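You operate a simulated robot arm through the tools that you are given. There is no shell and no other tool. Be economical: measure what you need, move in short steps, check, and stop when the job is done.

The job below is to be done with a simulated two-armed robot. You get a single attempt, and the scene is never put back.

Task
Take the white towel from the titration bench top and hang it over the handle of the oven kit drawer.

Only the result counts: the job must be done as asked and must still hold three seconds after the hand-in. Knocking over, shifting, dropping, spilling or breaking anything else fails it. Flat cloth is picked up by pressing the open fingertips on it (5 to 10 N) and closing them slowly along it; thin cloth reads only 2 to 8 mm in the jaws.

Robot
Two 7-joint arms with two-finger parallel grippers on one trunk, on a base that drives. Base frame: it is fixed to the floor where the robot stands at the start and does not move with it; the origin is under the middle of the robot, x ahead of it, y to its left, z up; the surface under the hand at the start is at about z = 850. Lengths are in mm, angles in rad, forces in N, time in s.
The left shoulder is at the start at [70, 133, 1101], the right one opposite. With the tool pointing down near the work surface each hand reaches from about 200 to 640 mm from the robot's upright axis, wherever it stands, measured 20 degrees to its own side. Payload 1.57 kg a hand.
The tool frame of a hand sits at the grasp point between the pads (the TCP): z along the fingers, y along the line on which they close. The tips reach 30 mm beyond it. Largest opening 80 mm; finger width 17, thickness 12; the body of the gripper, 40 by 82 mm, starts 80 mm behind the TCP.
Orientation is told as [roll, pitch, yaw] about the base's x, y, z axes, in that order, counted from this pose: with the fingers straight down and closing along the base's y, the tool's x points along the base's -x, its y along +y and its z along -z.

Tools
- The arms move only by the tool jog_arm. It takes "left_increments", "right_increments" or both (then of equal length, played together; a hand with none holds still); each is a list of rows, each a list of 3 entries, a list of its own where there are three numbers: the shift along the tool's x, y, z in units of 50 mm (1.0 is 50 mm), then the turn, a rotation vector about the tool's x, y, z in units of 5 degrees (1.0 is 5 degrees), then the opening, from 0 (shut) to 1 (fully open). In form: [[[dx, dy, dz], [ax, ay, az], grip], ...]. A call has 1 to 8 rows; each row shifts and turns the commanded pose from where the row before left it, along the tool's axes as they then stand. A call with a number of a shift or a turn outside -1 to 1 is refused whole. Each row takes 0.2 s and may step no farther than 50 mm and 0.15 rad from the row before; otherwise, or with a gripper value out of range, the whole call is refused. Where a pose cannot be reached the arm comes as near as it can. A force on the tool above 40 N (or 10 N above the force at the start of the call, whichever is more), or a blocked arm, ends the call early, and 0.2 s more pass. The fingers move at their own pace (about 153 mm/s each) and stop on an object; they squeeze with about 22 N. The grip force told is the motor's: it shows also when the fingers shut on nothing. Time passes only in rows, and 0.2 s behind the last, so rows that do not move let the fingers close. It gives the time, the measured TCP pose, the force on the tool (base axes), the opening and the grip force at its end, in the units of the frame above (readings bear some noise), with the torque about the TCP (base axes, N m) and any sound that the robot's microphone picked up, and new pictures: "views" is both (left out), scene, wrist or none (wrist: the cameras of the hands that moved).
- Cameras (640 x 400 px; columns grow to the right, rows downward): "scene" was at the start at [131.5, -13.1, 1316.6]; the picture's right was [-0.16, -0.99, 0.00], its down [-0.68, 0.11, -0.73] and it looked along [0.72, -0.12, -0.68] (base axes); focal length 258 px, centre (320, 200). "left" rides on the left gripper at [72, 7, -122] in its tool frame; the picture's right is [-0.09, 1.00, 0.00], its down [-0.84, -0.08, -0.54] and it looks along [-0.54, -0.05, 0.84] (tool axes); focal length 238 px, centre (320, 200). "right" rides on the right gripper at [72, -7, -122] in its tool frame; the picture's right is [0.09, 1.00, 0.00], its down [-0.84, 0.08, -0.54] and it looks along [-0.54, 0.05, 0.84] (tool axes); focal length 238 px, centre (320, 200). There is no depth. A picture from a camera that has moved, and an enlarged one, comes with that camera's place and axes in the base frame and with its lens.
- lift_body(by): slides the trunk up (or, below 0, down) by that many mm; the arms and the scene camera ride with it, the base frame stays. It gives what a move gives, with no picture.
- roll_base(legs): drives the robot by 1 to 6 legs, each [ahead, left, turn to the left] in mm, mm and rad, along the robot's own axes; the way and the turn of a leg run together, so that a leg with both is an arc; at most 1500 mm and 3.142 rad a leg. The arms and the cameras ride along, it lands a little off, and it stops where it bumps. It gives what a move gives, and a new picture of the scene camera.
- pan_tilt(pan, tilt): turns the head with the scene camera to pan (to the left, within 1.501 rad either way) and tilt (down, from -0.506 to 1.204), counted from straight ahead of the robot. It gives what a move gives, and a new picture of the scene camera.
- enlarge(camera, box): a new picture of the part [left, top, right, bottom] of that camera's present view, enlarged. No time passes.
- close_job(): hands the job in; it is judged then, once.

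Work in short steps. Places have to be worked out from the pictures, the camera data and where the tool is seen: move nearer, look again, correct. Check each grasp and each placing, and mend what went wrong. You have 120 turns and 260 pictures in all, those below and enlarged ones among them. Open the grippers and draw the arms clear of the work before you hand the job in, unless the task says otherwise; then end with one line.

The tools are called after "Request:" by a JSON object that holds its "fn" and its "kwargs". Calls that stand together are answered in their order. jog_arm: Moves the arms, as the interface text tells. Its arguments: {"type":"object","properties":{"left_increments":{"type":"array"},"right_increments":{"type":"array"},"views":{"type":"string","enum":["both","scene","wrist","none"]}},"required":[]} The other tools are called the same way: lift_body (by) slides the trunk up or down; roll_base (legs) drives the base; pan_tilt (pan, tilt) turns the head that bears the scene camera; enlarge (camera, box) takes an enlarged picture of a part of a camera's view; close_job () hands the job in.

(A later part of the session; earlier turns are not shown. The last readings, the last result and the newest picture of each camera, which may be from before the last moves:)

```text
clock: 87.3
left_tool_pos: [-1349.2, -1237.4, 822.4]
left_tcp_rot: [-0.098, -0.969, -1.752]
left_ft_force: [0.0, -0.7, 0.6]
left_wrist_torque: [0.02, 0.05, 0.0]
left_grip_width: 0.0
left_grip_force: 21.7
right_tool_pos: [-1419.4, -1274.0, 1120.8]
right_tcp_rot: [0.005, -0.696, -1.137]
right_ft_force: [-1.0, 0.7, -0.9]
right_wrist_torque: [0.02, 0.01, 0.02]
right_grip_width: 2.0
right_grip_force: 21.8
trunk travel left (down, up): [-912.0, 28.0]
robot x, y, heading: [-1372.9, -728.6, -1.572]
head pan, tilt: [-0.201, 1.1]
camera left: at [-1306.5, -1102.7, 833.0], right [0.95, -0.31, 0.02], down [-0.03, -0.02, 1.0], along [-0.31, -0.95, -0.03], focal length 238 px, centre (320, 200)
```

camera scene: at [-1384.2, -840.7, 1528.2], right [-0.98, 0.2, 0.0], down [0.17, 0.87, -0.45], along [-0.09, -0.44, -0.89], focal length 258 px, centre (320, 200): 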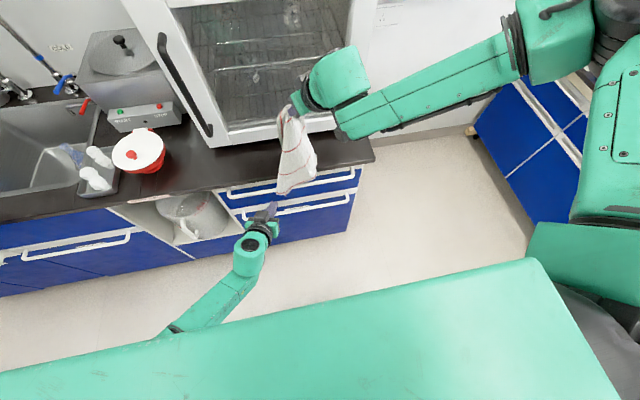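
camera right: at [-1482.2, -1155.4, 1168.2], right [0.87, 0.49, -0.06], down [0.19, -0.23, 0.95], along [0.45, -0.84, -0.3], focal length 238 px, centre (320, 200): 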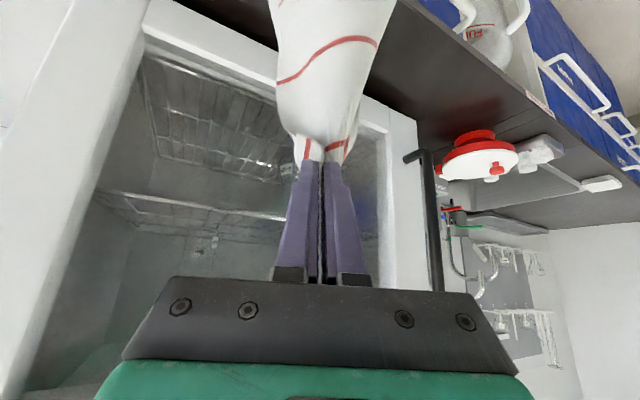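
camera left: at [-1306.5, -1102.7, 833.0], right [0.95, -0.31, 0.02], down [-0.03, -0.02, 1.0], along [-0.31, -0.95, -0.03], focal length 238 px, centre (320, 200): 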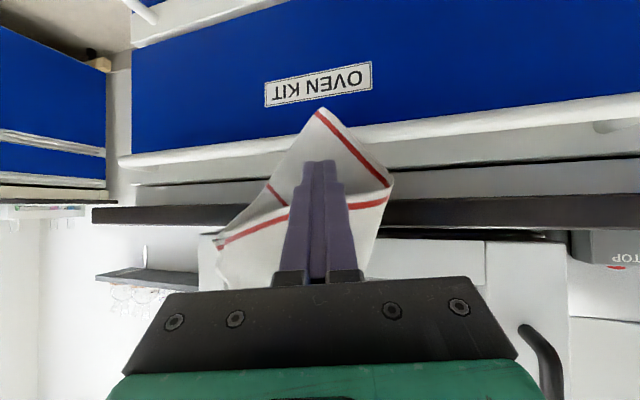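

The tail is centred on the tip, extending ~35 mm below it. I push on into the slot.

Request:
{"fn": "jog_arm", "kwargs": {"left_increments": [[[-0.22, 0.1, 0.32], [0, 0, 0], 0], [[-0.05, 0.08, 0.3], [0, 0, 0], 0], [[-0.03, 0.08, 0.3], [0, 0, 0], 0]], "views": "wrist"}}

Request:
{"fn": "enlarge", "kwargs": {"camera": "left", "box": [200, 80, 440, 230]}}

```text
clock: 88.1
left_tool_pos: [-1349.7, -1283.7, 811.8]
left_tcp_rot: [-0.095, -0.971, -1.76]
left_ft_force: [0.6, 0.1, -0.2]
left_wrist_torque: [-0.03, -0.03, 0.02]
left_grip_width: 0.0
left_grip_force: 21.4
right_tool_pos: [-1420.4, -1272.7, 1120.7]
right_tcp_rot: [0.007, -0.698, -1.138]
right_ft_force: [0.3, 0.5, 0.1]
right_wrist_torque: [0.01, 0.0, -0.01]
right_grip_width: 2.0
right_grip_force: 22.4
trunk travel left (down, up): [-912.0, 28.0]
robot x, y, heading: [-1372.0, -722.9, -1.569]
head pan, tilt: [-0.201, 1.1]
camera left: at [-1307.0, -1149.4, 821.3], right [0.95, -0.31, 0.02], down [-0.03, -0.02, 1.0], along [-0.31, -0.95, -0.02], focal length 238 px, centre (320, 200)
```

left: 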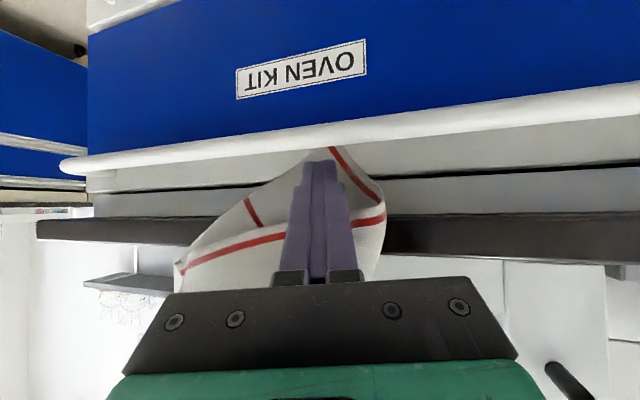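

```text
2.67 times, centred on (320, 155) of left
camera zoom: at [-1307.0, -1149.4, 821.3], right [0.95, -0.31, 0.02], down [-0.03, -0.02, 1.0], along [-0.31, -0.95, -0.02], focal length 636 px, centre (320, 320)
```

zoom: 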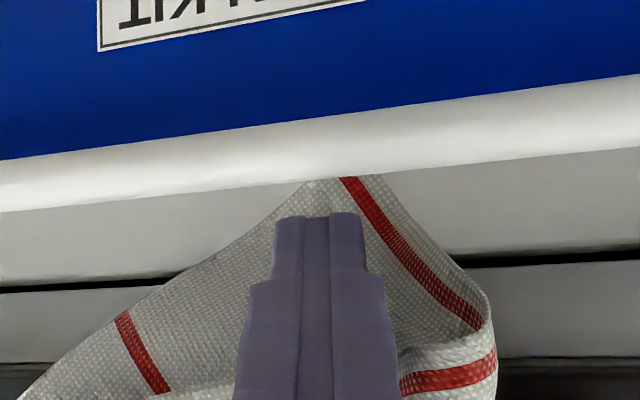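

The corner has slipped behind the bar. I nudge the left tip down 5 mm, and lower the right hand 30 mm to give slack.

Request:
{"fn": "jog_arm", "kwargs": {"left_increments": [[[0.1, 0, 0], [0, 0, 0], 0], [[0, 0, 0], [0, 0, 0], 0]], "right_increments": [[[0.19, 0, 0.23], [0, 0, 0], 0], [[0.19, 0, 0.23], [0, 0, 0], 0]], "views": "none"}}

Request:
{"fn": "enlarge", "kwargs": {"camera": "left", "box": [200, 80, 440, 230]}}

```text
clock: 88.7
left_tool_pos: [-1348.3, -1281.1, 808.8]
left_tcp_rot: [-0.096, -0.972, -1.754]
left_ft_force: [0.2, 0.5, -0.5]
left_wrist_torque: [-0.01, -0.01, -0.01]
left_grip_width: 0.2
left_grip_force: 21.5
right_tool_pos: [-1423.5, -1271.3, 1093.0]
right_tcp_rot: [0.006, -0.697, -1.139]
right_ft_force: [-0.7, 0.7, 0.3]
right_wrist_torque: [-0.02, -0.01, -0.01]
right_grip_width: 2.2
right_grip_force: 22.5
right hand out of reach, approached as far as the arm can: row 2
trunk travel left (down, up): [-912.0, 28.0]
robot x, y, heading: [-1370.3, -729.7, -1.567]
head pan, tilt: [-0.201, 1.1]
```

```text
2.67 times, centred on (320, 155) of left
camera zoom: at [-1306.6, -1145.4, 817.8], right [0.95, -0.31, 0.02], down [-0.03, -0.02, 1.0], along [-0.31, -0.95, -0.03], focal length 636 px, centre (320, 320)
```

zoom: 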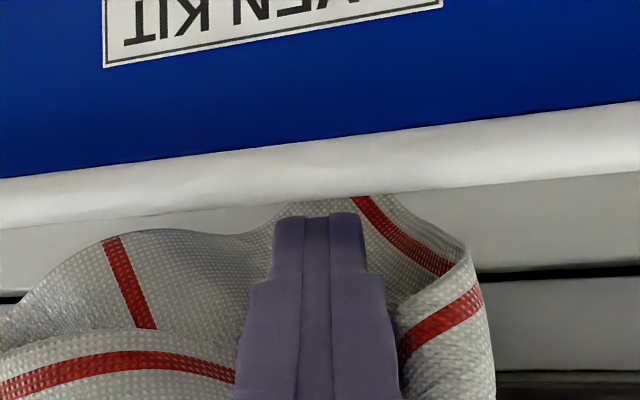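

More cloth is going in. I retract the left finger along its axis and see whether the tail stays behind the bar.

Request:
{"fn": "jog_arm", "kwargs": {"left_increments": [[[0, 0, -0.3], [0, 0, 0], 0], [[0, 0, -0.4], [0, 0, 0], 0], [[0.2, 0, -0.5], [0, 0, 0], 0], [[0.3, 0, -0.5], [0, 0, 0], 0]], "views": "both"}}

Request:
{"fn": "enlarge", "kwargs": {"camera": "left", "box": [200, 80, 440, 230]}}

```text
clock: 89.7
left_tool_pos: [-1325.1, -1199.9, 831.4]
left_tcp_rot: [-0.099, -0.972, -1.752]
left_ft_force: [0.3, -0.4, -0.2]
left_wrist_torque: [-0.01, 0.0, -0.01]
left_grip_width: 0.0
left_grip_force: 21.4
right_tool_pos: [-1422.6, -1269.2, 1093.3]
right_tcp_rot: [0.004, -0.698, -1.134]
right_ft_force: [-0.1, 0.4, 0.3]
right_wrist_torque: [0.0, 0.05, -0.04]
right_grip_width: 2.0
right_grip_force: 22.0
trunk travel left (down, up): [-912.0, 28.0]
robot x, y, heading: [-1374.8, -730.5, -1.563]
head pan, tilt: [-0.201, 1.1]
camera scene: at [-1383.4, -838.9, 1528.3], right [-0.98, 0.2, 0.0], down [0.17, 0.87, -0.45], along [-0.09, -0.45, -0.89], focal length 258 px, centre (320, 200)
camera left: at [-1283.0, -1065.4, 841.1], right [0.95, -0.31, 0.02], down [-0.03, -0.02, 1.0], along [-0.31, -0.95, -0.02], focal length 238 px, centre (320, 200)
```

scene: 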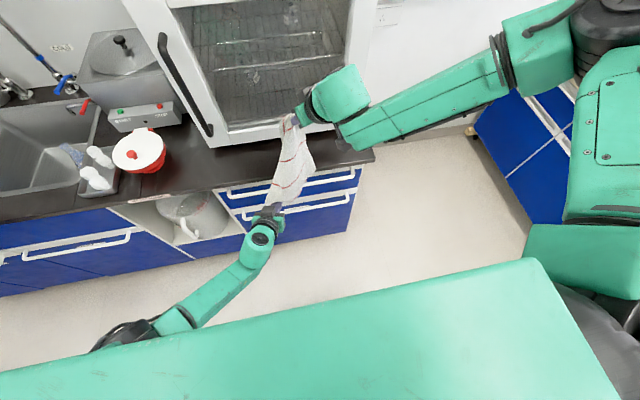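
left: 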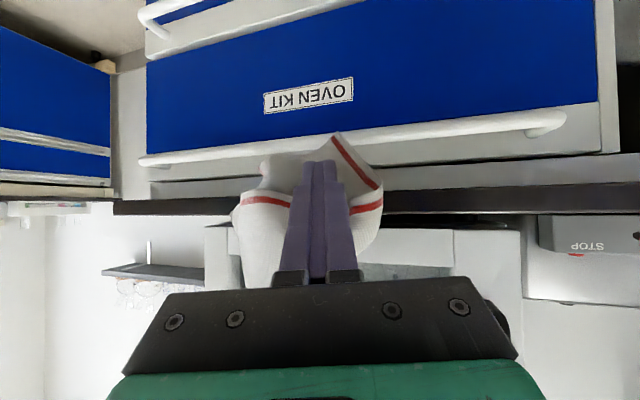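

```text
2.67 times, centred on (320, 155) of left
camera zoom: at [-1283.0, -1065.4, 841.1], right [0.95, -0.31, 0.02], down [-0.03, -0.02, 1.0], along [-0.31, -0.95, -0.02], focal length 636 px, centre (320, 320)
```

zoom: 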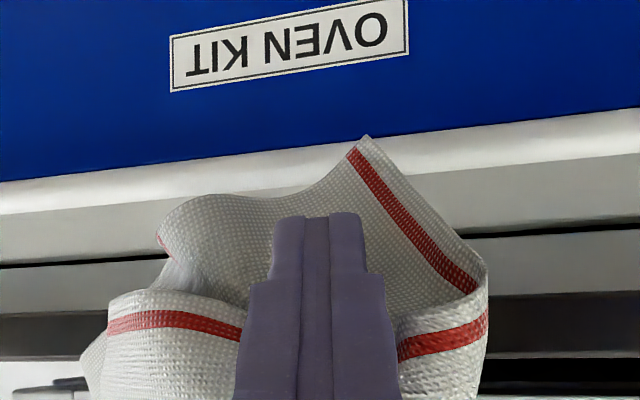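

Friction on the finger dragged the corner back out as it retracted. Instead I'll pinch the cloth with the left fingers, carry it in and open them there, so nothing drags on withdrawal. First I back the left off, open it, and raise the right 28 mm.

Request:
{"fn": "jog_arm", "kwargs": {"left_increments": [[[0.2, 0, -0.3], [0, 0, 0], 0], [[-0.25, -0.24, -0.2], [0, 0, 0], 0.5], [[-0.25, -0.24, 0], [0, 0, 0], 0.5], [[0, 0, 0], [0, 0, 0], 0.5]], "right_increments": [[[0, 0, 0], [0, 0, 0], 0], [[-0.18, 0, -0.21], [0, 0, 0], 0], [[-0.18, 0, -0.21], [0, 0, 0], 0], [[0, 0, 0], [0, 0, 0], 0]], "views": "both"}}

```text
clock: 90.7
left_tool_pos: [-1343.8, -1182.8, 859.4]
left_tcp_rot: [-0.101, -0.97, -1.754]
left_ft_force: [-0.4, 1.2, 0.6]
left_wrist_torque: [-0.05, 0.01, 0.02]
left_grip_width: 40.0
left_grip_force: 0.1
right_tool_pos: [-1421.6, -1272.4, 1121.4]
right_tcp_rot: [0.005, -0.696, -1.137]
right_ft_force: [0.3, 0.3, 0.4]
right_wrist_torque: [0.0, -0.01, -0.03]
right_grip_width: 2.1
right_grip_force: 21.7
trunk travel left (down, up): [-912.0, 28.0]
robot x, y, heading: [-1375.5, -728.9, -1.566]
head pan, tilt: [-0.201, 1.1]
camera scene: at [-1383.8, -840.8, 1528.1], right [-0.98, 0.2, 0.0], down [0.17, 0.87, -0.45], along [-0.09, -0.44, -0.89], focal length 258 px, centre (320, 200)
camera right: at [-1485.2, -1153.8, 1169.7], right [0.87, 0.49, -0.06], down [0.19, -0.23, 0.95], along [0.45, -0.84, -0.3], focal length 238 px, centre (320, 200)
camera left: at [-1301.3, -1048.0, 869.5], right [0.95, -0.31, 0.02], down [-0.03, -0.02, 1.0], along [-0.31, -0.95, -0.02], focal length 238 px, centre (320, 200)
```

scene: 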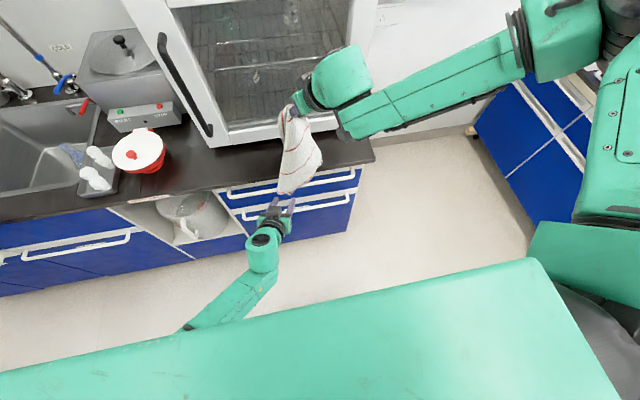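
right: 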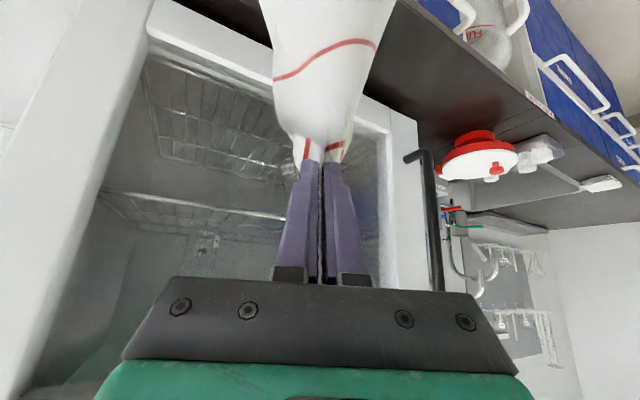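
left: 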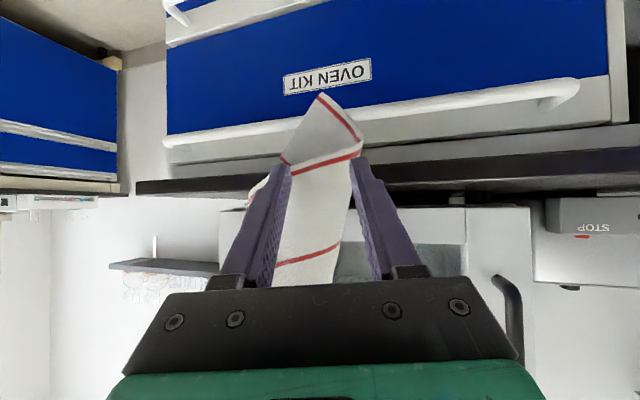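

The towel end is a narrow strip lined up between the open fingers, with its corner at z≈762. I open fully and advance so the fingers straddle it about 40 mm above the corner.

Request:
{"fn": "jog_arm", "kwargs": {"left_increments": [[[0, 0, 0], [0, 0, 0], 1], [[-0.09, 0.01, 0.59], [0, 0, 0], 1], [[-0.09, 0.01, 0.59], [0, 0, 0], 1]], "views": "wrist"}}

```text
clock: 91.5
left_tool_pos: [-1357.8, -1236.8, 832.8]
left_tcp_rot: [-0.099, -0.969, -1.754]
left_ft_force: [0.4, -0.4, 0.6]
left_wrist_torque: [-0.01, 0.01, 0.01]
left_grip_width: 79.9
left_grip_force: 0.0
right_tool_pos: [-1423.2, -1272.8, 1121.6]
right_tcp_rot: [0.008, -0.695, -1.138]
right_ft_force: [-1.0, -0.6, -0.2]
right_wrist_torque: [0.04, -0.01, 0.05]
right_grip_width: 2.0
right_grip_force: 21.7
trunk travel left (down, up): [-912.0, 28.0]
robot x, y, heading: [-1372.3, -726.1, -1.57]
head pan, tilt: [-0.201, 1.1]
camera left: at [-1316.4, -1101.2, 842.2], right [0.95, -0.31, 0.02], down [-0.03, -0.02, 1.0], along [-0.31, -0.95, -0.03], focal length 238 px, centre (320, 200)
```

left: 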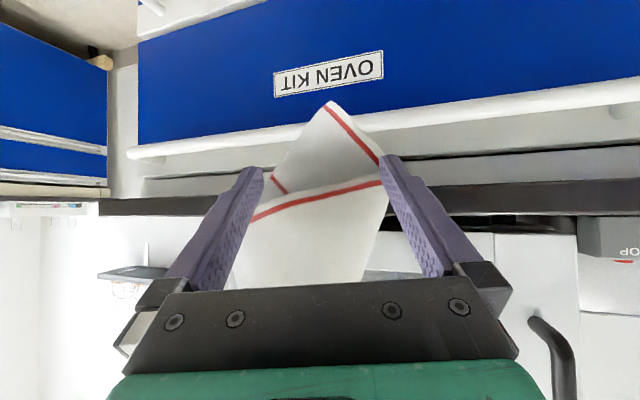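

The fingers straddle the cloth. I advance 20 mm more and close on it.

Request:
{"fn": "jog_arm", "kwargs": {"left_increments": [[[-0.06, 0.01, 0.4], [0, 0, 0], 1], [[0, 0, 0], [0, 0, 0], 0.6], [[0, 0, 0], [0, 0, 0], 0.3], [[0, 0, 0], [0, 0, 0], 0], [[0, 0, 0], [0, 0, 0], 0]], "views": "wrist"}}

```text
clock: 92.7
left_tool_pos: [-1363.4, -1253.1, 825.3]
left_tcp_rot: [-0.1, -0.969, -1.753]
left_ft_force: [0.5, 0.0, 0.6]
left_wrist_torque: [0.0, 0.01, -0.02]
left_grip_width: 1.2
left_grip_force: 22.0
right_tool_pos: [-1423.0, -1271.8, 1121.1]
right_tcp_rot: [0.006, -0.699, -1.138]
right_ft_force: [0.3, 0.7, -0.9]
right_wrist_torque: [0.0, -0.04, -0.05]
right_grip_width: 2.1
right_grip_force: 22.2
trunk travel left (down, up): [-912.0, 28.0]
robot x, y, heading: [-1372.6, -728.0, -1.569]
head pan, tilt: [-0.201, 1.1]
camera left: at [-1320.7, -1117.9, 834.7], right [0.95, -0.31, 0.02], down [-0.03, -0.02, 1.0], along [-0.31, -0.95, -0.02], focal length 238 px, centre (320, 200)
```

left: 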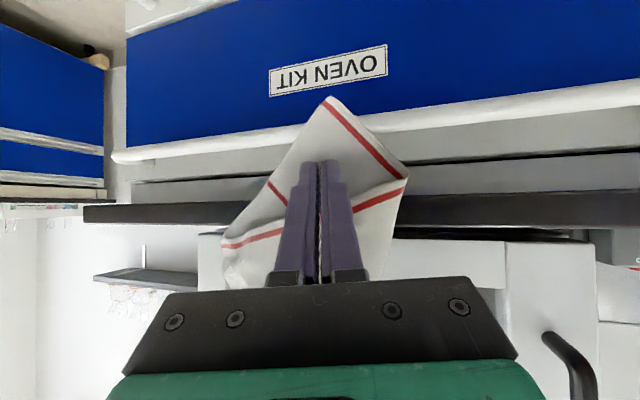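

It pinched a fold (1.2 mm), with the tail below. I carry it into the slot, over the bar.

Request:
{"fn": "jog_arm", "kwargs": {"left_increments": [[[-0.12, 0.09, 0.3], [0, 0, 0], 0], [[-0.04, 0.09, 0.36], [0, 0, 0], 0], [[0.05, 0.03, 0.2], [0, 0, 0], 0]], "views": "wrist"}}

Request:
{"fn": "enlarge", "kwargs": {"camera": "left", "box": [200, 80, 440, 230]}}

```text
clock: 93.6
left_tool_pos: [-1363.1, -1288.8, 814.5]
left_tcp_rot: [-0.054, -0.93, -1.773]
left_ft_force: [-1.5, 3.3, -5.2]
left_wrist_torque: [0.0, 0.06, 0.02]
left_grip_width: 1.2
left_grip_force: 21.8
left hand out of reach, approached as far as the arm can: row 3
right_tool_pos: [-1422.6, -1271.5, 1121.3]
right_tcp_rot: [0.004, -0.696, -1.137]
right_ft_force: [0.5, -0.5, -0.7]
right_wrist_torque: [0.03, 0.0, 0.01]
right_grip_width: 2.0
right_grip_force: 21.7
trunk travel left (down, up): [-912.0, 28.0]
robot x, y, heading: [-1371.9, -728.9, -1.567]
head pan, tilt: [-0.201, 1.1]
stopped in row 3 (left hand): the force on the tool passed its limit at 42 N (the readings are from after the stop); the commanded pose is now the measured one
camera left: at [-1323.2, -1152.8, 831.2], right [0.95, -0.3, 0.04], down [-0.06, -0.05, 1.0], along [-0.29, -0.95, -0.07], focal length 238 px, centre (320, 200)
```

left: 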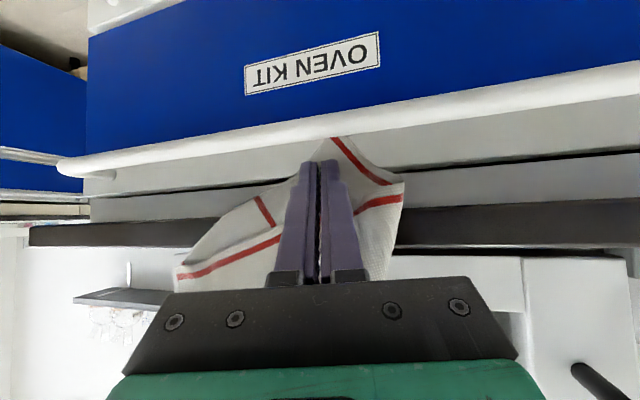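

```text
2.67 times, centred on (320, 155) of left
camera zoom: at [-1323.2, -1152.8, 831.2], right [0.95, -0.3, 0.04], down [-0.06, -0.05, 1.0], along [-0.29, -0.95, -0.07], focal length 636 px, centre (320, 320)
```

zoom: 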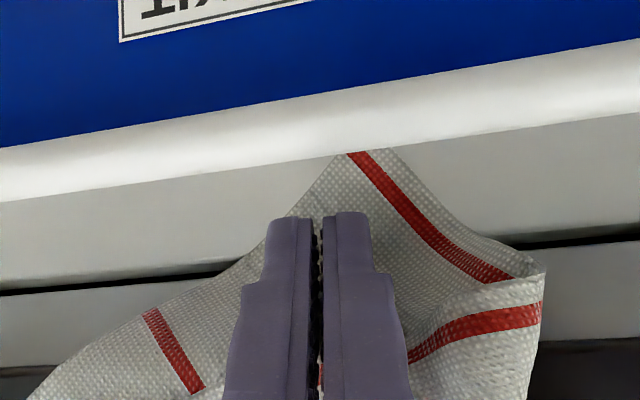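

The tail is behind the bar again. I lower the right hand 30 mm for slack, then open the left fingers in place.

Request:
{"fn": "jog_arm", "kwargs": {"left_increments": [[[0, 0, 0], [0, 0, 0], 0], [[0, 0, 0], [0, 0, 0], 0], [[0, 0, 0], [0, 0, 0], 0.2], [[0, 0, 0], [0, 0, 0], 0.4], [[0, 0, 0], [0, 0, 0], 0.4]], "right_increments": [[[0.22, 0, 0.26], [0, 0, 0], 0], [[0.22, 0, 0.26], [0, 0, 0], 0], [[0, 0, 0], [0, 0, 0], 0], [[0, 0, 0], [0, 0, 0], 0], [[0, 0, 0], [0, 0, 0], 0]], "views": "none"}}

Request:
{"fn": "enlarge", "kwargs": {"camera": "left", "box": [160, 60, 480, 260]}}

```text
clock: 94.8
left_tool_pos: [-1364.4, -1287.3, 815.0]
left_tcp_rot: [-0.05, -0.929, -1.776]
left_ft_force: [-9.4, 15.7, -15.2]
left_wrist_torque: [-0.16, 0.25, 0.31]
left_grip_width: 21.2
left_grip_force: 0.0
right_tool_pos: [-1426.4, -1268.3, 1089.0]
right_tcp_rot: [0.005, -0.699, -1.141]
right_ft_force: [0.7, 0.6, 0.2]
right_wrist_torque: [0.04, -0.01, -0.04]
right_grip_width: 2.0
right_grip_force: 22.5
right hand out of reach, approached as far as the arm can: row 2
trunk travel left (down, up): [-912.0, 28.0]
robot x, y, heading: [-1373.0, -731.6, -1.57]
head pan, tilt: [-0.201, 1.1]
```

```text
2.00 times, centred on (320, 160) of left
camera zoom: at [-1325.1, -1151.6, 830.9], right [0.95, -0.3, 0.04], down [-0.06, -0.05, 1.0], along [-0.29, -0.95, -0.07], focal length 477 px, centre (320, 280)
```

zoom: 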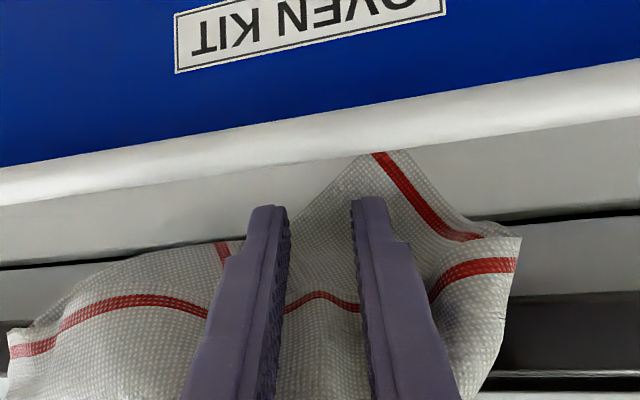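

The fingers press the fascia a bit, so I back off 12 mm along the axis, open, and see how the tail behaves.

Request:
{"fn": "jog_arm", "kwargs": {"left_increments": [[[-0.05, 0, -0.25], [0, 0, 0], 0.4], [[0, 0, 0], [0, 0, 0], 0.4]], "views": "none"}}

Request:
{"fn": "enlarge", "kwargs": {"camera": "left", "box": [160, 60, 480, 260]}}

```text
clock: 95.4
left_tool_pos: [-1363.9, -1281.5, 818.5]
left_tcp_rot: [-0.062, -0.93, -1.772]
left_ft_force: [-0.2, 1.3, -5.5]
left_wrist_torque: [0.0, 0.11, 0.0]
left_grip_width: 30.6
left_grip_force: 0.1
left hand out of reach, approached as far as the arm can: row 1
right_tool_pos: [-1423.9, -1269.4, 1091.4]
right_tcp_rot: [0.005, -0.699, -1.138]
right_ft_force: [-0.7, -0.4, -0.6]
right_wrist_torque: [0.0, 0.01, -0.02]
right_grip_width: 2.2
right_grip_force: 22.2
trunk travel left (down, up): [-912.0, 28.0]
robot x, y, heading: [-1370.6, -729.6, -1.564]
head pan, tilt: [-0.201, 1.1]
stopped in row 2 (left hand): the force on the tool passed its limit at 42 N (the readings are from after the stop); the commanded pose is now the measured one
```

```text
2.00 times, centred on (320, 160) of left
camera zoom: at [-1323.7, -1147.3, 833.8], right [0.95, -0.3, 0.04], down [-0.06, -0.05, 1.0], along [-0.3, -0.95, -0.07], focal length 477 px, centre (320, 280)
```

zoom: 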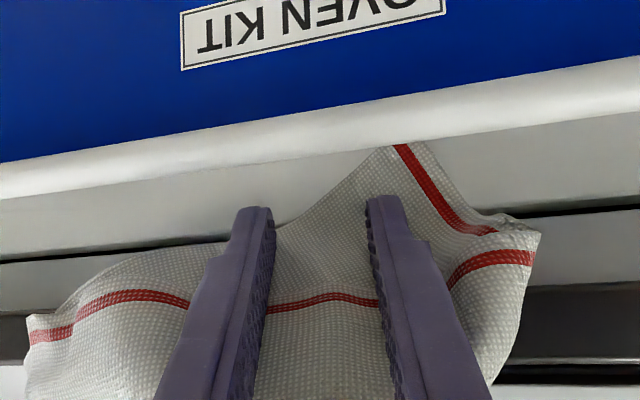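

The tail still sits behind the bar. I drop 4 mm away from the counter underside and retract purely along the finger axis.

Request:
{"fn": "jog_arm", "kwargs": {"left_increments": [[[0.08, 0, 0.02], [0, 0, 0], 0.4], [[0, 0, -0.3], [0, 0, 0], 0.45], [[0, 0, -0.3], [0, 0, 0], 0.5]], "views": "none"}}

Request:
{"fn": "enlarge", "kwargs": {"camera": "left", "box": [160, 60, 480, 260]}}

```text
clock: 96.2
left_tool_pos: [-1357.1, -1258.5, 833.5]
left_tcp_rot: [-0.062, -0.936, -1.769]
left_ft_force: [-0.1, 0.0, -0.9]
left_wrist_torque: [0.01, 0.01, 0.02]
left_grip_width: 40.0
left_grip_force: 0.1
right_tool_pos: [-1424.2, -1268.0, 1089.6]
right_tcp_rot: [0.003, -0.698, -1.136]
right_ft_force: [0.0, 0.7, -0.4]
right_wrist_torque: [-0.01, 0.0, -0.02]
right_grip_width: 2.1
right_grip_force: 21.9
trunk travel left (down, up): [-912.0, 28.0]
robot x, y, heading: [-1373.7, -728.3, -1.572]
head pan, tilt: [-0.201, 1.1]
```

```text
2.00 times, centred on (320, 160) of left
camera zoom: at [-1317.2, -1122.5, 848.2], right [0.95, -0.3, 0.04], down [-0.05, -0.05, 1.0], along [-0.29, -0.95, -0.06], focal length 477 px, centre (320, 280)
```

zoom: 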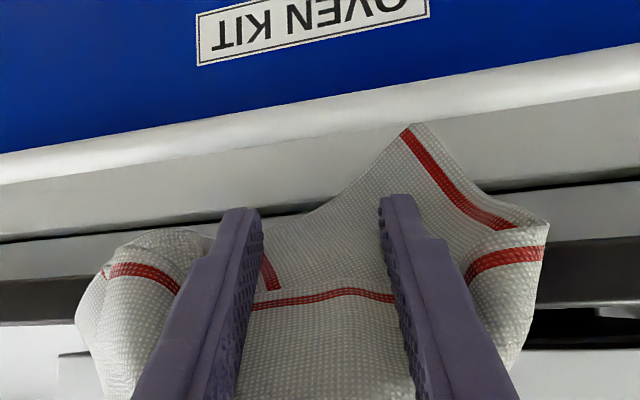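

The corner remains at the bar but some cloth follows the fingers. I ratchet: close here to pinch again, and push back in by 28 mm.

Request:
{"fn": "jog_arm", "kwargs": {"left_increments": [[[0, 0, 0], [0, 0, 0], 0.25], [[0, 0, 0], [0, 0, 0], 0], [[0, 0, 0], [0, 0, 0], 0], [[0, 0, 0.28], [0, 0, 0], 0], [[0.03, 0, 0.28], [0, 0, 0], 0]], "views": "none"}}

Request:
{"fn": "enlarge", "kwargs": {"camera": "left", "box": [160, 60, 480, 260]}}

```text
clock: 97.4
left_tool_pos: [-1364.7, -1279.6, 815.0]
left_tcp_rot: [-0.057, -0.931, -1.775]
left_ft_force: [-0.5, -0.2, -0.3]
left_wrist_torque: [-0.02, -0.04, -0.01]
left_grip_width: 7.7
left_grip_force: 22.0
right_tool_pos: [-1425.2, -1269.0, 1090.1]
right_tcp_rot: [0.007, -0.696, -1.139]
right_ft_force: [-0.3, -0.3, 0.4]
right_wrist_torque: [0.01, 0.01, -0.02]
right_grip_width: 2.2
right_grip_force: 21.5
trunk travel left (down, up): [-912.0, 28.0]
robot x, y, heading: [-1372.7, -729.8, -1.57]
head pan, tilt: [-0.201, 1.1]
```

```text
2.00 times, centred on (320, 160) of left
camera zoom: at [-1324.0, -1144.7, 829.9], right [0.95, -0.3, 0.04], down [-0.06, -0.05, 1.0], along [-0.3, -0.95, -0.07], focal length 477 px, centre (320, 280)
```

zoom: 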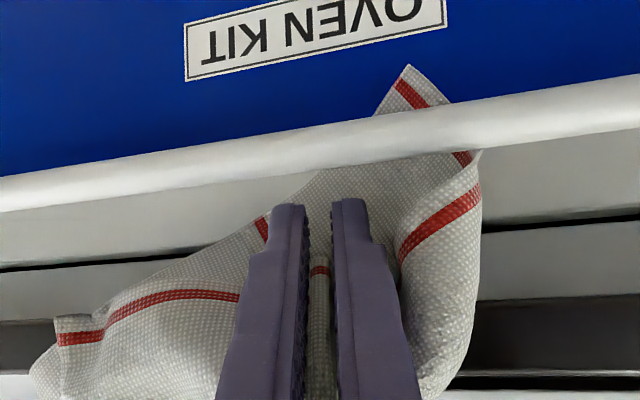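

Excellent: the tail now passes behind the bar and shows below it. I repeat the ratchet: more slack from the right, open, retract, pinch, push.

Request:
{"fn": "jog_arm", "kwargs": {"left_increments": [[[0, 0, 0], [0, 0, 0], 0], [[0, 0, 0], [0, 0, 0], 0.4], [[0, 0, -0.1], [0, 0, 0], 0.5], [[0, 0, -0.25], [0, 0, 0], 0.5], [[0, 0, -0.3], [0, 0, 0], 0.5], [[0, 0, 0], [0, 0, 0], 0.25], [[0, 0, 0], [0, 0, 0], 0], [[0, 0, 0], [0, 0, 0], 0]], "right_increments": [[[0.22, 0, 0.26], [0, 0, 0], 0], [[0, 0, 0], [0, 0, 0], 0], [[0, 0, 0], [0, 0, 0], 0], [[0, 0, 0], [0, 0, 0], 0], [[0, 0, 0], [0, 0, 0], 0], [[0, 0, 0], [0, 0, 0], 0], [[0, 0, 0], [0, 0, 0], 0], [[0, 0, 0], [0, 0, 0], 0]], "views": "none"}}

Request:
{"fn": "enlarge", "kwargs": {"camera": "left", "box": [160, 60, 480, 260]}}

Request:
{"fn": "jog_arm", "kwargs": {"left_increments": [[[0, 0, 0.3], [0, 0, 0], 0], [[0.03, 0, 0.32], [0, 0, 0], 0]], "views": "none"}}

Request:
{"fn": "enlarge", "kwargs": {"camera": "left", "box": [160, 60, 480, 260]}}

```text
clock: 99.2
left_tool_pos: [-1356.6, -1254.6, 833.8]
left_tcp_rot: [-0.061, -0.934, -1.769]
left_ft_force: [0.0, 0.2, 0.1]
left_wrist_torque: [0.03, 0.0, -0.02]
left_grip_width: 2.0
left_grip_force: 21.8
right_tool_pos: [-1431.7, -1263.5, 1077.5]
right_tcp_rot: [0.005, -0.697, -1.138]
right_ft_force: [0.0, 0.2, -0.7]
right_wrist_torque: [0.03, -0.01, 0.0]
right_grip_width: 2.2
right_grip_force: 22.1
right hand out of reach, approached as far as the arm can: row 1
trunk travel left (down, up): [-912.0, 28.0]
robot x, y, heading: [-1374.3, -726.8, -1.571]
head pan, tilt: [-0.201, 1.1]
```

```text
2.00 times, centred on (320, 160) of left
camera zoom: at [-1315.5, -1119.0, 849.3], right [0.95, -0.3, 0.04], down [-0.06, -0.05, 1.0], along [-0.3, -0.95, -0.06], focal length 477 px, centre (320, 280)
```

zoom: 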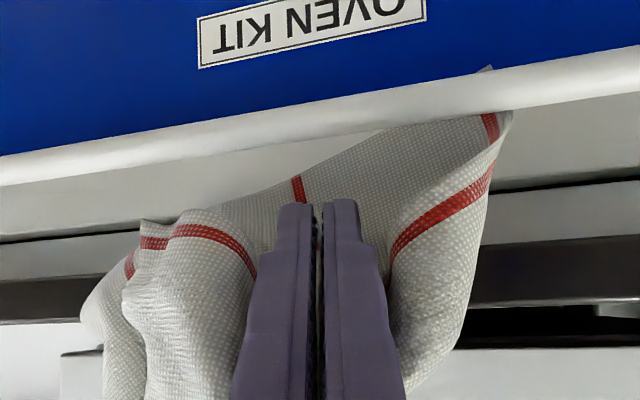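

```text
clock: 99.8
left_tool_pos: [-1361.2, -1277.9, 814.2]
left_tcp_rot: [-0.057, -0.931, -1.775]
left_ft_force: [-0.4, 0.3, 0.2]
left_wrist_torque: [-0.01, 0.03, 0.01]
left_grip_width: 2.2
left_grip_force: 21.4
right_tool_pos: [-1432.2, -1267.0, 1079.2]
right_tcp_rot: [0.006, -0.697, -1.138]
right_ft_force: [-0.2, 0.5, -0.9]
right_wrist_torque: [0.01, -0.03, -0.01]
right_grip_width: 2.0
right_grip_force: 22.3
trunk travel left (down, up): [-912.0, 28.0]
robot x, y, heading: [-1373.4, -728.2, -1.567]
head pan, tilt: [-0.201, 1.1]
```

```text
2.00 times, centred on (320, 160) of left
camera zoom: at [-1320.8, -1143.5, 829.1], right [0.95, -0.3, 0.04], down [-0.06, -0.05, 1.0], along [-0.3, -0.95, -0.07], focal length 477 px, centre (320, 280)
```

zoom: 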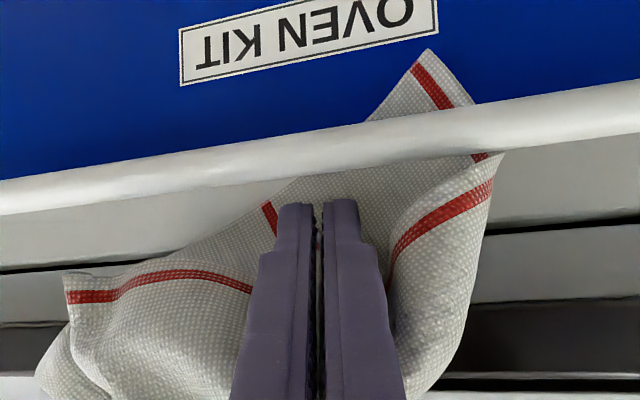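

It gains each time and stays behind the bar. I run another cycle with a longer 40 mm stroke.

Request:
{"fn": "jog_arm", "kwargs": {"left_increments": [[[0, 0, 0], [0, 0, 0], 0.5], [[0, 0, -0.4], [0, 0, 0], 0.6], [[0, 0, -0.45], [0, 0, 0], 0.6], [[0, 0, 0], [0, 0, 0], 0.2], [[0, 0, 0], [0, 0, 0], 0], [[0, 0, 0], [0, 0, 0], 0], [[0, 0, 0.42], [0, 0, 0], 0], [[0, 0, 0.44], [0, 0, 0], 0]], "views": "none"}}

Request:
{"fn": "enlarge", "kwargs": {"camera": "left", "box": [160, 0, 480, 260]}}

```text
clock: 101.6
left_tool_pos: [-1364.3, -1275.5, 814.6]
left_tcp_rot: [-0.064, -0.928, -1.771]
left_ft_force: [-0.3, 0.3, 0.2]
left_wrist_torque: [0.0, 0.01, 0.0]
left_grip_width: 2.2
left_grip_force: 22.1
left hand out of reach, approached as far as the arm can: row 8
right_tool_pos: [-1431.1, -1267.0, 1077.5]
right_tcp_rot: [0.007, -0.696, -1.136]
right_ft_force: [0.2, 0.8, -0.1]
right_wrist_torque: [0.02, 0.02, -0.03]
right_grip_width: 2.1
right_grip_force: 22.1
trunk travel left (down, up): [-912.0, 28.0]
robot x, y, heading: [-1371.5, -727.3, -1.566]
head pan, tilt: [-0.201, 1.1]
```

```text
1.54 times, centred on (320, 130) of left
camera zoom: at [-1324.0, -1140.4, 830.6], right [0.95, -0.3, 0.04], down [-0.05, -0.05, 1.0], along [-0.3, -0.95, -0.07], focal length 367 px, centre (320, 308)
```

zoom: 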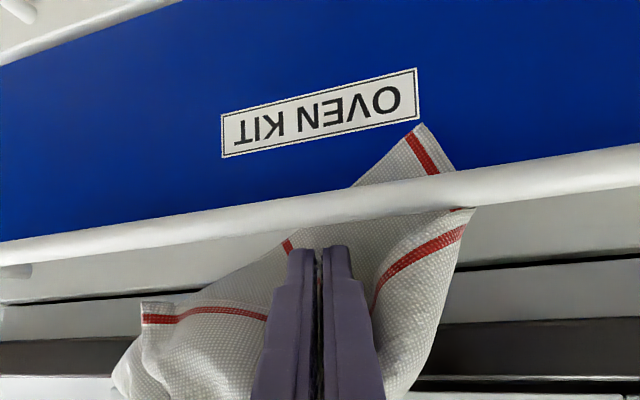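

The gain was smaller this time. I look at the whole arrangement.

Request:
{"fn": "pan_tilt", "kwargs": {"pan": 0.0, "tilt": 0.95}}

Request:
{"fn": "enlarge", "kwargs": {"camera": "scene", "box": [200, 100, 440, 250]}}

Request:
{"fn": "enlarge", "kwargs": {"camera": "left", "box": [0, 0, 640, 400]}}

```text
clock: 102.3
left_tool_pos: [-1365.4, -1275.1, 815.8]
left_tcp_rot: [-0.065, -0.933, -1.769]
left_ft_force: [-0.4, 0.4, 0.9]
left_wrist_torque: [0.06, -0.02, 0.02]
left_grip_width: 2.2
left_grip_force: 22.0
right_tool_pos: [-1430.6, -1265.1, 1080.4]
right_tcp_rot: [0.007, -0.698, -1.138]
right_ft_force: [0.1, 0.3, -0.7]
right_wrist_torque: [-0.02, 0.0, 0.01]
right_grip_width: 2.0
right_grip_force: 22.5
trunk travel left (down, up): [-912.0, 28.0]
robot x, y, heading: [-1368.1, -729.4, -1.568]
head pan, tilt: [0.0, 0.949]
camera scene: at [-1371.7, -850.8, 1538.4], right [-1.0, 0.0, 0.0], down [0.0, 0.81, -0.58], along [0.0, -0.58, -0.81], focal length 258 px, centre (320, 200)
```

scene: 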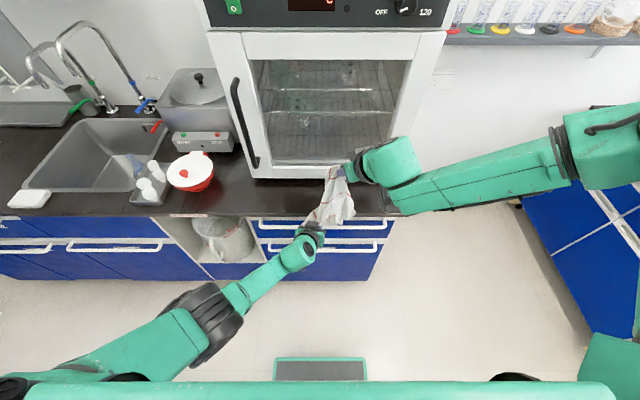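

```text
2.67 times, centred on (320, 175) of scene
camera zoom: at [-1371.7, -850.8, 1538.4], right [-1.0, 0.0, 0.0], down [0.0, 0.81, -0.58], along [0.0, -0.58, -0.81], focal length 687 px, centre (320, 267)
```

zoom: 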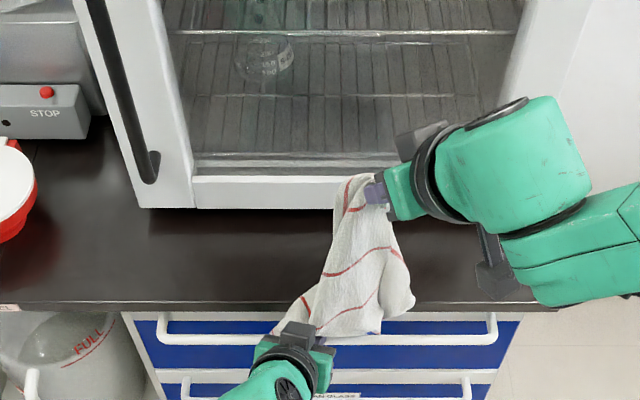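

```text
1.00 times, centred on (320, 200) of left (not enlarged: the box is as wide or as high as the picture)
camera zoom: at [-1324.6, -1138.8, 831.8], right [0.95, -0.3, 0.03], down [-0.05, -0.05, 1.0], along [-0.3, -0.95, -0.07], focal length 238 px, centre (320, 200)
```

zoom: 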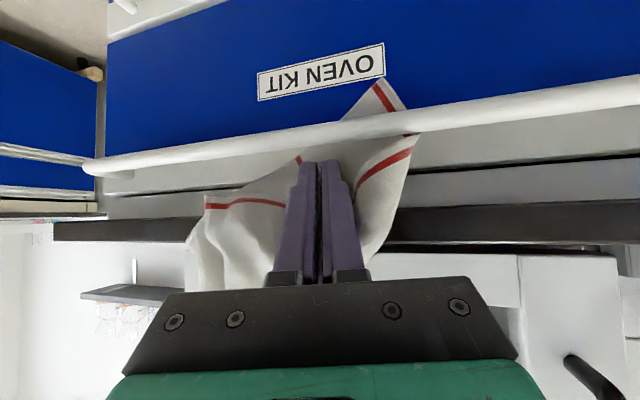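

The tail is well placed behind the bar. I take up the outside slack with the right hand (+28 mm), then open and withdraw the left, so nothing pulls the tail back, and see if it stays.

Request:
{"fn": "jog_arm", "kwargs": {"left_increments": [[[0, 0, 0], [0, 0, 0], 0], [[0, 0, 0], [0, 0, 0], 0], [[0, 0, 0], [0, 0, 0], 0.5], [[0, 0, 0], [0, 0, 0], 0.6], [[0, 0, -0.4], [0, 0, 0], 0.6], [[0, 0, -0.45], [0, 0, 0], 0.6]], "right_increments": [[[-0.18, 0, -0.21], [0, 0, 0], 0], [[-0.18, 0, -0.21], [0, 0, 0], 0], [[0, 0, 0], [0, 0, 0], 0], [[0, 0, 0], [0, 0, 0], 0], [[0, 0, 0], [0, 0, 0], 0], [[0, 0, 0], [0, 0, 0], 0]], "views": "none"}}

Request:
{"fn": "enlarge", "kwargs": {"camera": "left", "box": [160, 40, 480, 240]}}

```text
clock: 103.7
left_tool_pos: [-1355.7, -1239.8, 841.9]
left_tcp_rot: [-0.063, -0.934, -1.768]
left_ft_force: [0.8, 0.3, 0.3]
left_wrist_torque: [0.02, 0.01, 0.01]
left_grip_width: 48.2
left_grip_force: 0.0
right_tool_pos: [-1431.8, -1262.6, 1108.3]
right_tcp_rot: [0.006, -0.699, -1.138]
right_ft_force: [-0.2, 0.1, 1.1]
right_wrist_torque: [0.0, 0.02, -0.03]
right_grip_width: 1.7
right_grip_force: 22.4
trunk travel left (down, up): [-912.0, 28.0]
robot x, y, heading: [-1377.0, -727.3, -1.564]
head pan, tilt: [0.0, 0.949]
```

```text
2.00 times, centred on (320, 140) of left
camera zoom: at [-1315.7, -1104.4, 856.5], right [0.95, -0.3, 0.04], down [-0.05, -0.05, 1.0], along [-0.29, -0.95, -0.06], focal length 477 px, centre (320, 320)
```

zoom: 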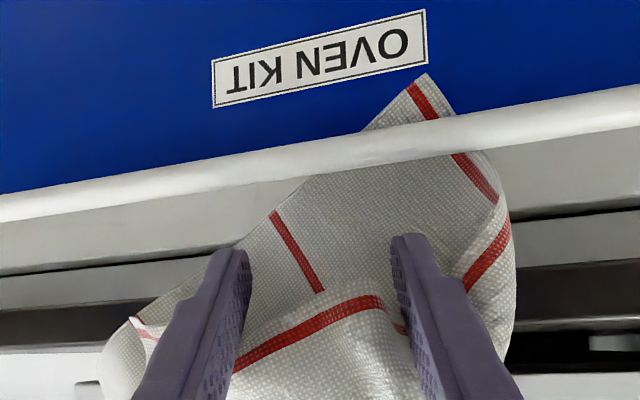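

The tail stays behind the bar. Now I lower the right hand 30 mm with the left clear, to see whether it feeds itself.

Request:
{"fn": "jog_arm", "kwargs": {"right_increments": [[[0.1, 0, 0.12], [0, 0, 0], 0], [[0.1, 0, 0.12], [0, 0, 0], 0], [[0.1, 0, 0.12], [0, 0, 0], 0], [[0.1, 0, 0.12], [0, 0, 0], 0]], "views": "none"}}

Request:
{"fn": "enlarge", "kwargs": {"camera": "left", "box": [160, 40, 480, 240]}}

```text
clock: 104.7
left_tool_pos: [-1355.1, -1241.8, 840.1]
left_tcp_rot: [-0.06, -0.93, -1.772]
left_ft_force: [-0.1, 0.1, -0.2]
left_wrist_torque: [0.0, 0.02, 0.01]
left_grip_width: 48.0
left_grip_force: 0.1
right_tool_pos: [-1432.5, -1264.2, 1076.7]
right_tcp_rot: [0.005, -0.699, -1.136]
right_ft_force: [-0.1, 0.4, 0.2]
right_wrist_torque: [0.0, -0.01, -0.04]
right_grip_width: 2.2
right_grip_force: 21.7
right hand out of reach, approached as far as the arm can: row 4
trunk travel left (down, up): [-912.0, 28.0]
robot x, y, heading: [-1372.4, -726.5, -1.568]
head pan, tilt: [0.0, 0.949]
```

```text
2.00 times, centred on (320, 140) of left
camera zoom: at [-1315.6, -1106.1, 855.9], right [0.95, -0.3, 0.04], down [-0.06, -0.05, 1.0], along [-0.3, -0.95, -0.06], focal length 477 px, centre (320, 320)
```

zoom: 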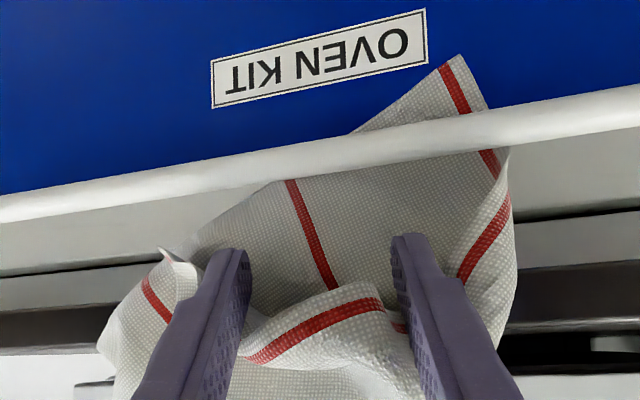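

It fed itself a little more. Now I pinch and push another 40 mm stroke.

Request:
{"fn": "jog_arm", "kwargs": {"left_increments": [[[0, 0, 0.1], [0, 0, 0], 0.6], [[0, 0, 0], [0, 0, 0], 0.2], [[0, 0, 0], [0, 0, 0], 0], [[0, 0, 0], [0, 0, 0], 0], [[0, 0, 0.4], [0, 0, 0], 0], [[0.02, 0, 0.4], [0, 0, 0], 0]], "views": "none"}}

Request:
{"fn": "enlarge", "kwargs": {"camera": "left", "box": [160, 20, 480, 220]}}

```text
clock: 106.1
left_tool_pos: [-1363.6, -1275.7, 812.5]
left_tcp_rot: [-0.053, -0.932, -1.777]
left_ft_force: [0.2, -0.3, -0.5]
left_wrist_torque: [0.01, 0.01, 0.01]
left_grip_width: 2.3
left_grip_force: 21.7
right_tool_pos: [-1431.6, -1264.6, 1076.5]
right_tcp_rot: [0.005, -0.697, -1.137]
right_ft_force: [-0.3, 0.1, 0.3]
right_wrist_torque: [0.02, 0.02, -0.01]
right_grip_width: 2.0
right_grip_force: 22.6
trunk travel left (down, up): [-912.0, 28.0]
robot x, y, heading: [-1370.0, -729.9, -1.562]
head pan, tilt: [0.0, 0.949]
```

```text
2.00 times, centred on (320, 120) of left
camera zoom: at [-1323.9, -1141.2, 828.0], right [0.95, -0.3, 0.04], down [-0.06, -0.05, 1.0], along [-0.3, -0.95, -0.07], focal length 477 px, centre (320, 360)
```

zoom: 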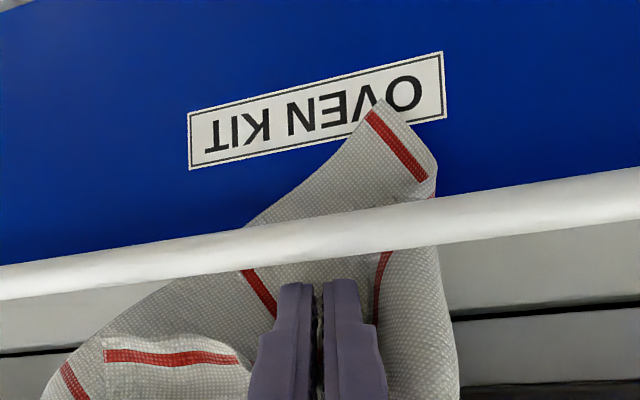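

Great: the tail is now ~40 mm below the bar. Next cycle: open, withdraw and raise the left 40 mm, then lower the trunk 40 mm, which lowers the towel without moving the left in absolute terms.

Request:
{"fn": "jog_arm", "kwargs": {"left_increments": [[[0, 0, 0], [0, 0, 0], 0.5], [[0, 0, 0], [0, 0, 0], 0.6], [[0, 0, -0.4], [0, 0, 0], 0.6], [[0, 0, -0.5], [0, 0, 0], 0.6], [[-0.33, 0, -0.24], [0, 0, 0], 0.6], [[-0.33, 0, -0.24], [0, 0, 0], 0.6]], "views": "none"}}

Request:
{"fn": "lift_body", "kwargs": {"by": -40}}

Request:
{"fn": "enlarge", "kwargs": {"camera": "left", "box": [160, 20, 480, 220]}}

```text
clock: 107.5
left_tool_pos: [-1354.0, -1240.0, 880.3]
left_tcp_rot: [-0.061, -0.934, -1.77]
left_ft_force: [-0.4, 0.2, 0.7]
left_wrist_torque: [0.01, -0.01, 0.0]
left_grip_width: 48.1
left_grip_force: 0.0
right_tool_pos: [-1432.4, -1264.2, 1076.7]
right_tcp_rot: [0.004, -0.698, -1.136]
right_ft_force: [0.3, 0.5, -0.6]
right_wrist_torque: [0.01, 0.04, -0.01]
right_grip_width: 1.8
right_grip_force: 22.0
trunk travel left (down, up): [-912.0, 28.0]
robot x, y, heading: [-1373.7, -730.3, -1.567]
head pan, tilt: [0.0, 0.949]
```

```text
clock: 108.3
left_tool_pos: [-1354.8, -1240.6, 840.5]
left_tcp_rot: [-0.062, -0.933, -1.772]
left_ft_force: [-0.7, 0.6, 0.5]
left_wrist_torque: [-0.01, 0.01, -0.02]
left_grip_width: 48.2
left_grip_force: 0.1
right_tool_pos: [-1431.9, -1263.2, 1036.4]
right_tcp_rot: [0.005, -0.698, -1.138]
right_ft_force: [0.1, 0.7, -0.4]
right_wrist_torque: [-0.03, 0.04, 0.03]
right_grip_width: 2.1
right_grip_force: 22.0
trunk travel left (down, up): [-872.0, 68.0]
robot x, y, heading: [-1371.6, -725.3, -1.569]
head pan, tilt: [0.0, 0.949]
```

```text
2.00 times, centred on (320, 120) of left
camera zoom: at [-1314.6, -1105.2, 856.1], right [0.95, -0.3, 0.04], down [-0.06, -0.05, 1.0], along [-0.3, -0.95, -0.06], focal length 477 px, centre (320, 360)
```

zoom: 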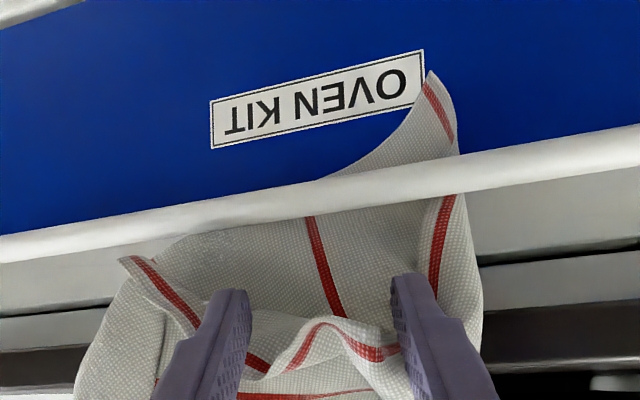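

The tail keeps growing and widening behind the bar. I pinch and push again.

Request:
{"fn": "jog_arm", "kwargs": {"left_increments": [[[0, 0, 0.1], [0, 0, 0], 0.6], [[0, 0, 0], [0, 0, 0], 0.2], [[0, 0, 0], [0, 0, 0], 0], [[0, 0, 0], [0, 0, 0], 0], [[0, 0, 0.4], [0, 0, 0], 0], [[0.02, 0, 0.42], [0, 0, 0], 0]], "views": "none"}}

Request:
{"fn": "enlarge", "kwargs": {"camera": "left", "box": [160, 0, 480, 200]}}

```text
clock: 109.7
left_tool_pos: [-1343.5, -1266.6, 811.0]
left_tcp_rot: [0.021, -0.938, -1.849]
left_ft_force: [1.7, 6.3, 11.7]
left_wrist_torque: [-0.25, 0.25, -0.11]
left_grip_width: 2.1
left_grip_force: 22.2
right_tool_pos: [-1434.3, -1261.4, 1038.3]
right_tcp_rot: [0.003, -0.701, -1.139]
right_ft_force: [0.0, 0.0, -0.9]
right_wrist_torque: [0.03, 0.03, -0.01]
right_grip_width: 2.1
right_grip_force: 21.6
trunk travel left (down, up): [-872.0, 68.0]
robot x, y, heading: [-1372.1, -729.7, -1.572]
head pan, tilt: [0.0, 0.949]
stopped in row 6 (left hand): the force on the tool passed its limit at 56 N (the readings are from after the stop); the commanded pose is now the measured one
```

```text
2.00 times, centred on (320, 100) of left
camera zoom: at [-1302.0, -1132.6, 825.0], right [0.95, -0.31, 0.09], down [-0.1, -0.03, 0.99], along [-0.31, -0.95, -0.06], focal length 477 px, centre (320, 400)
```

zoom: 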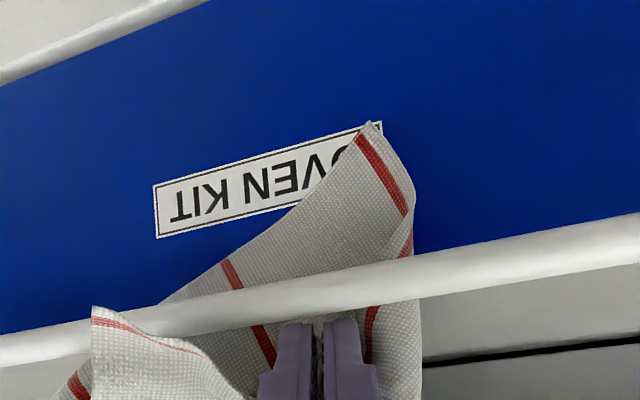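

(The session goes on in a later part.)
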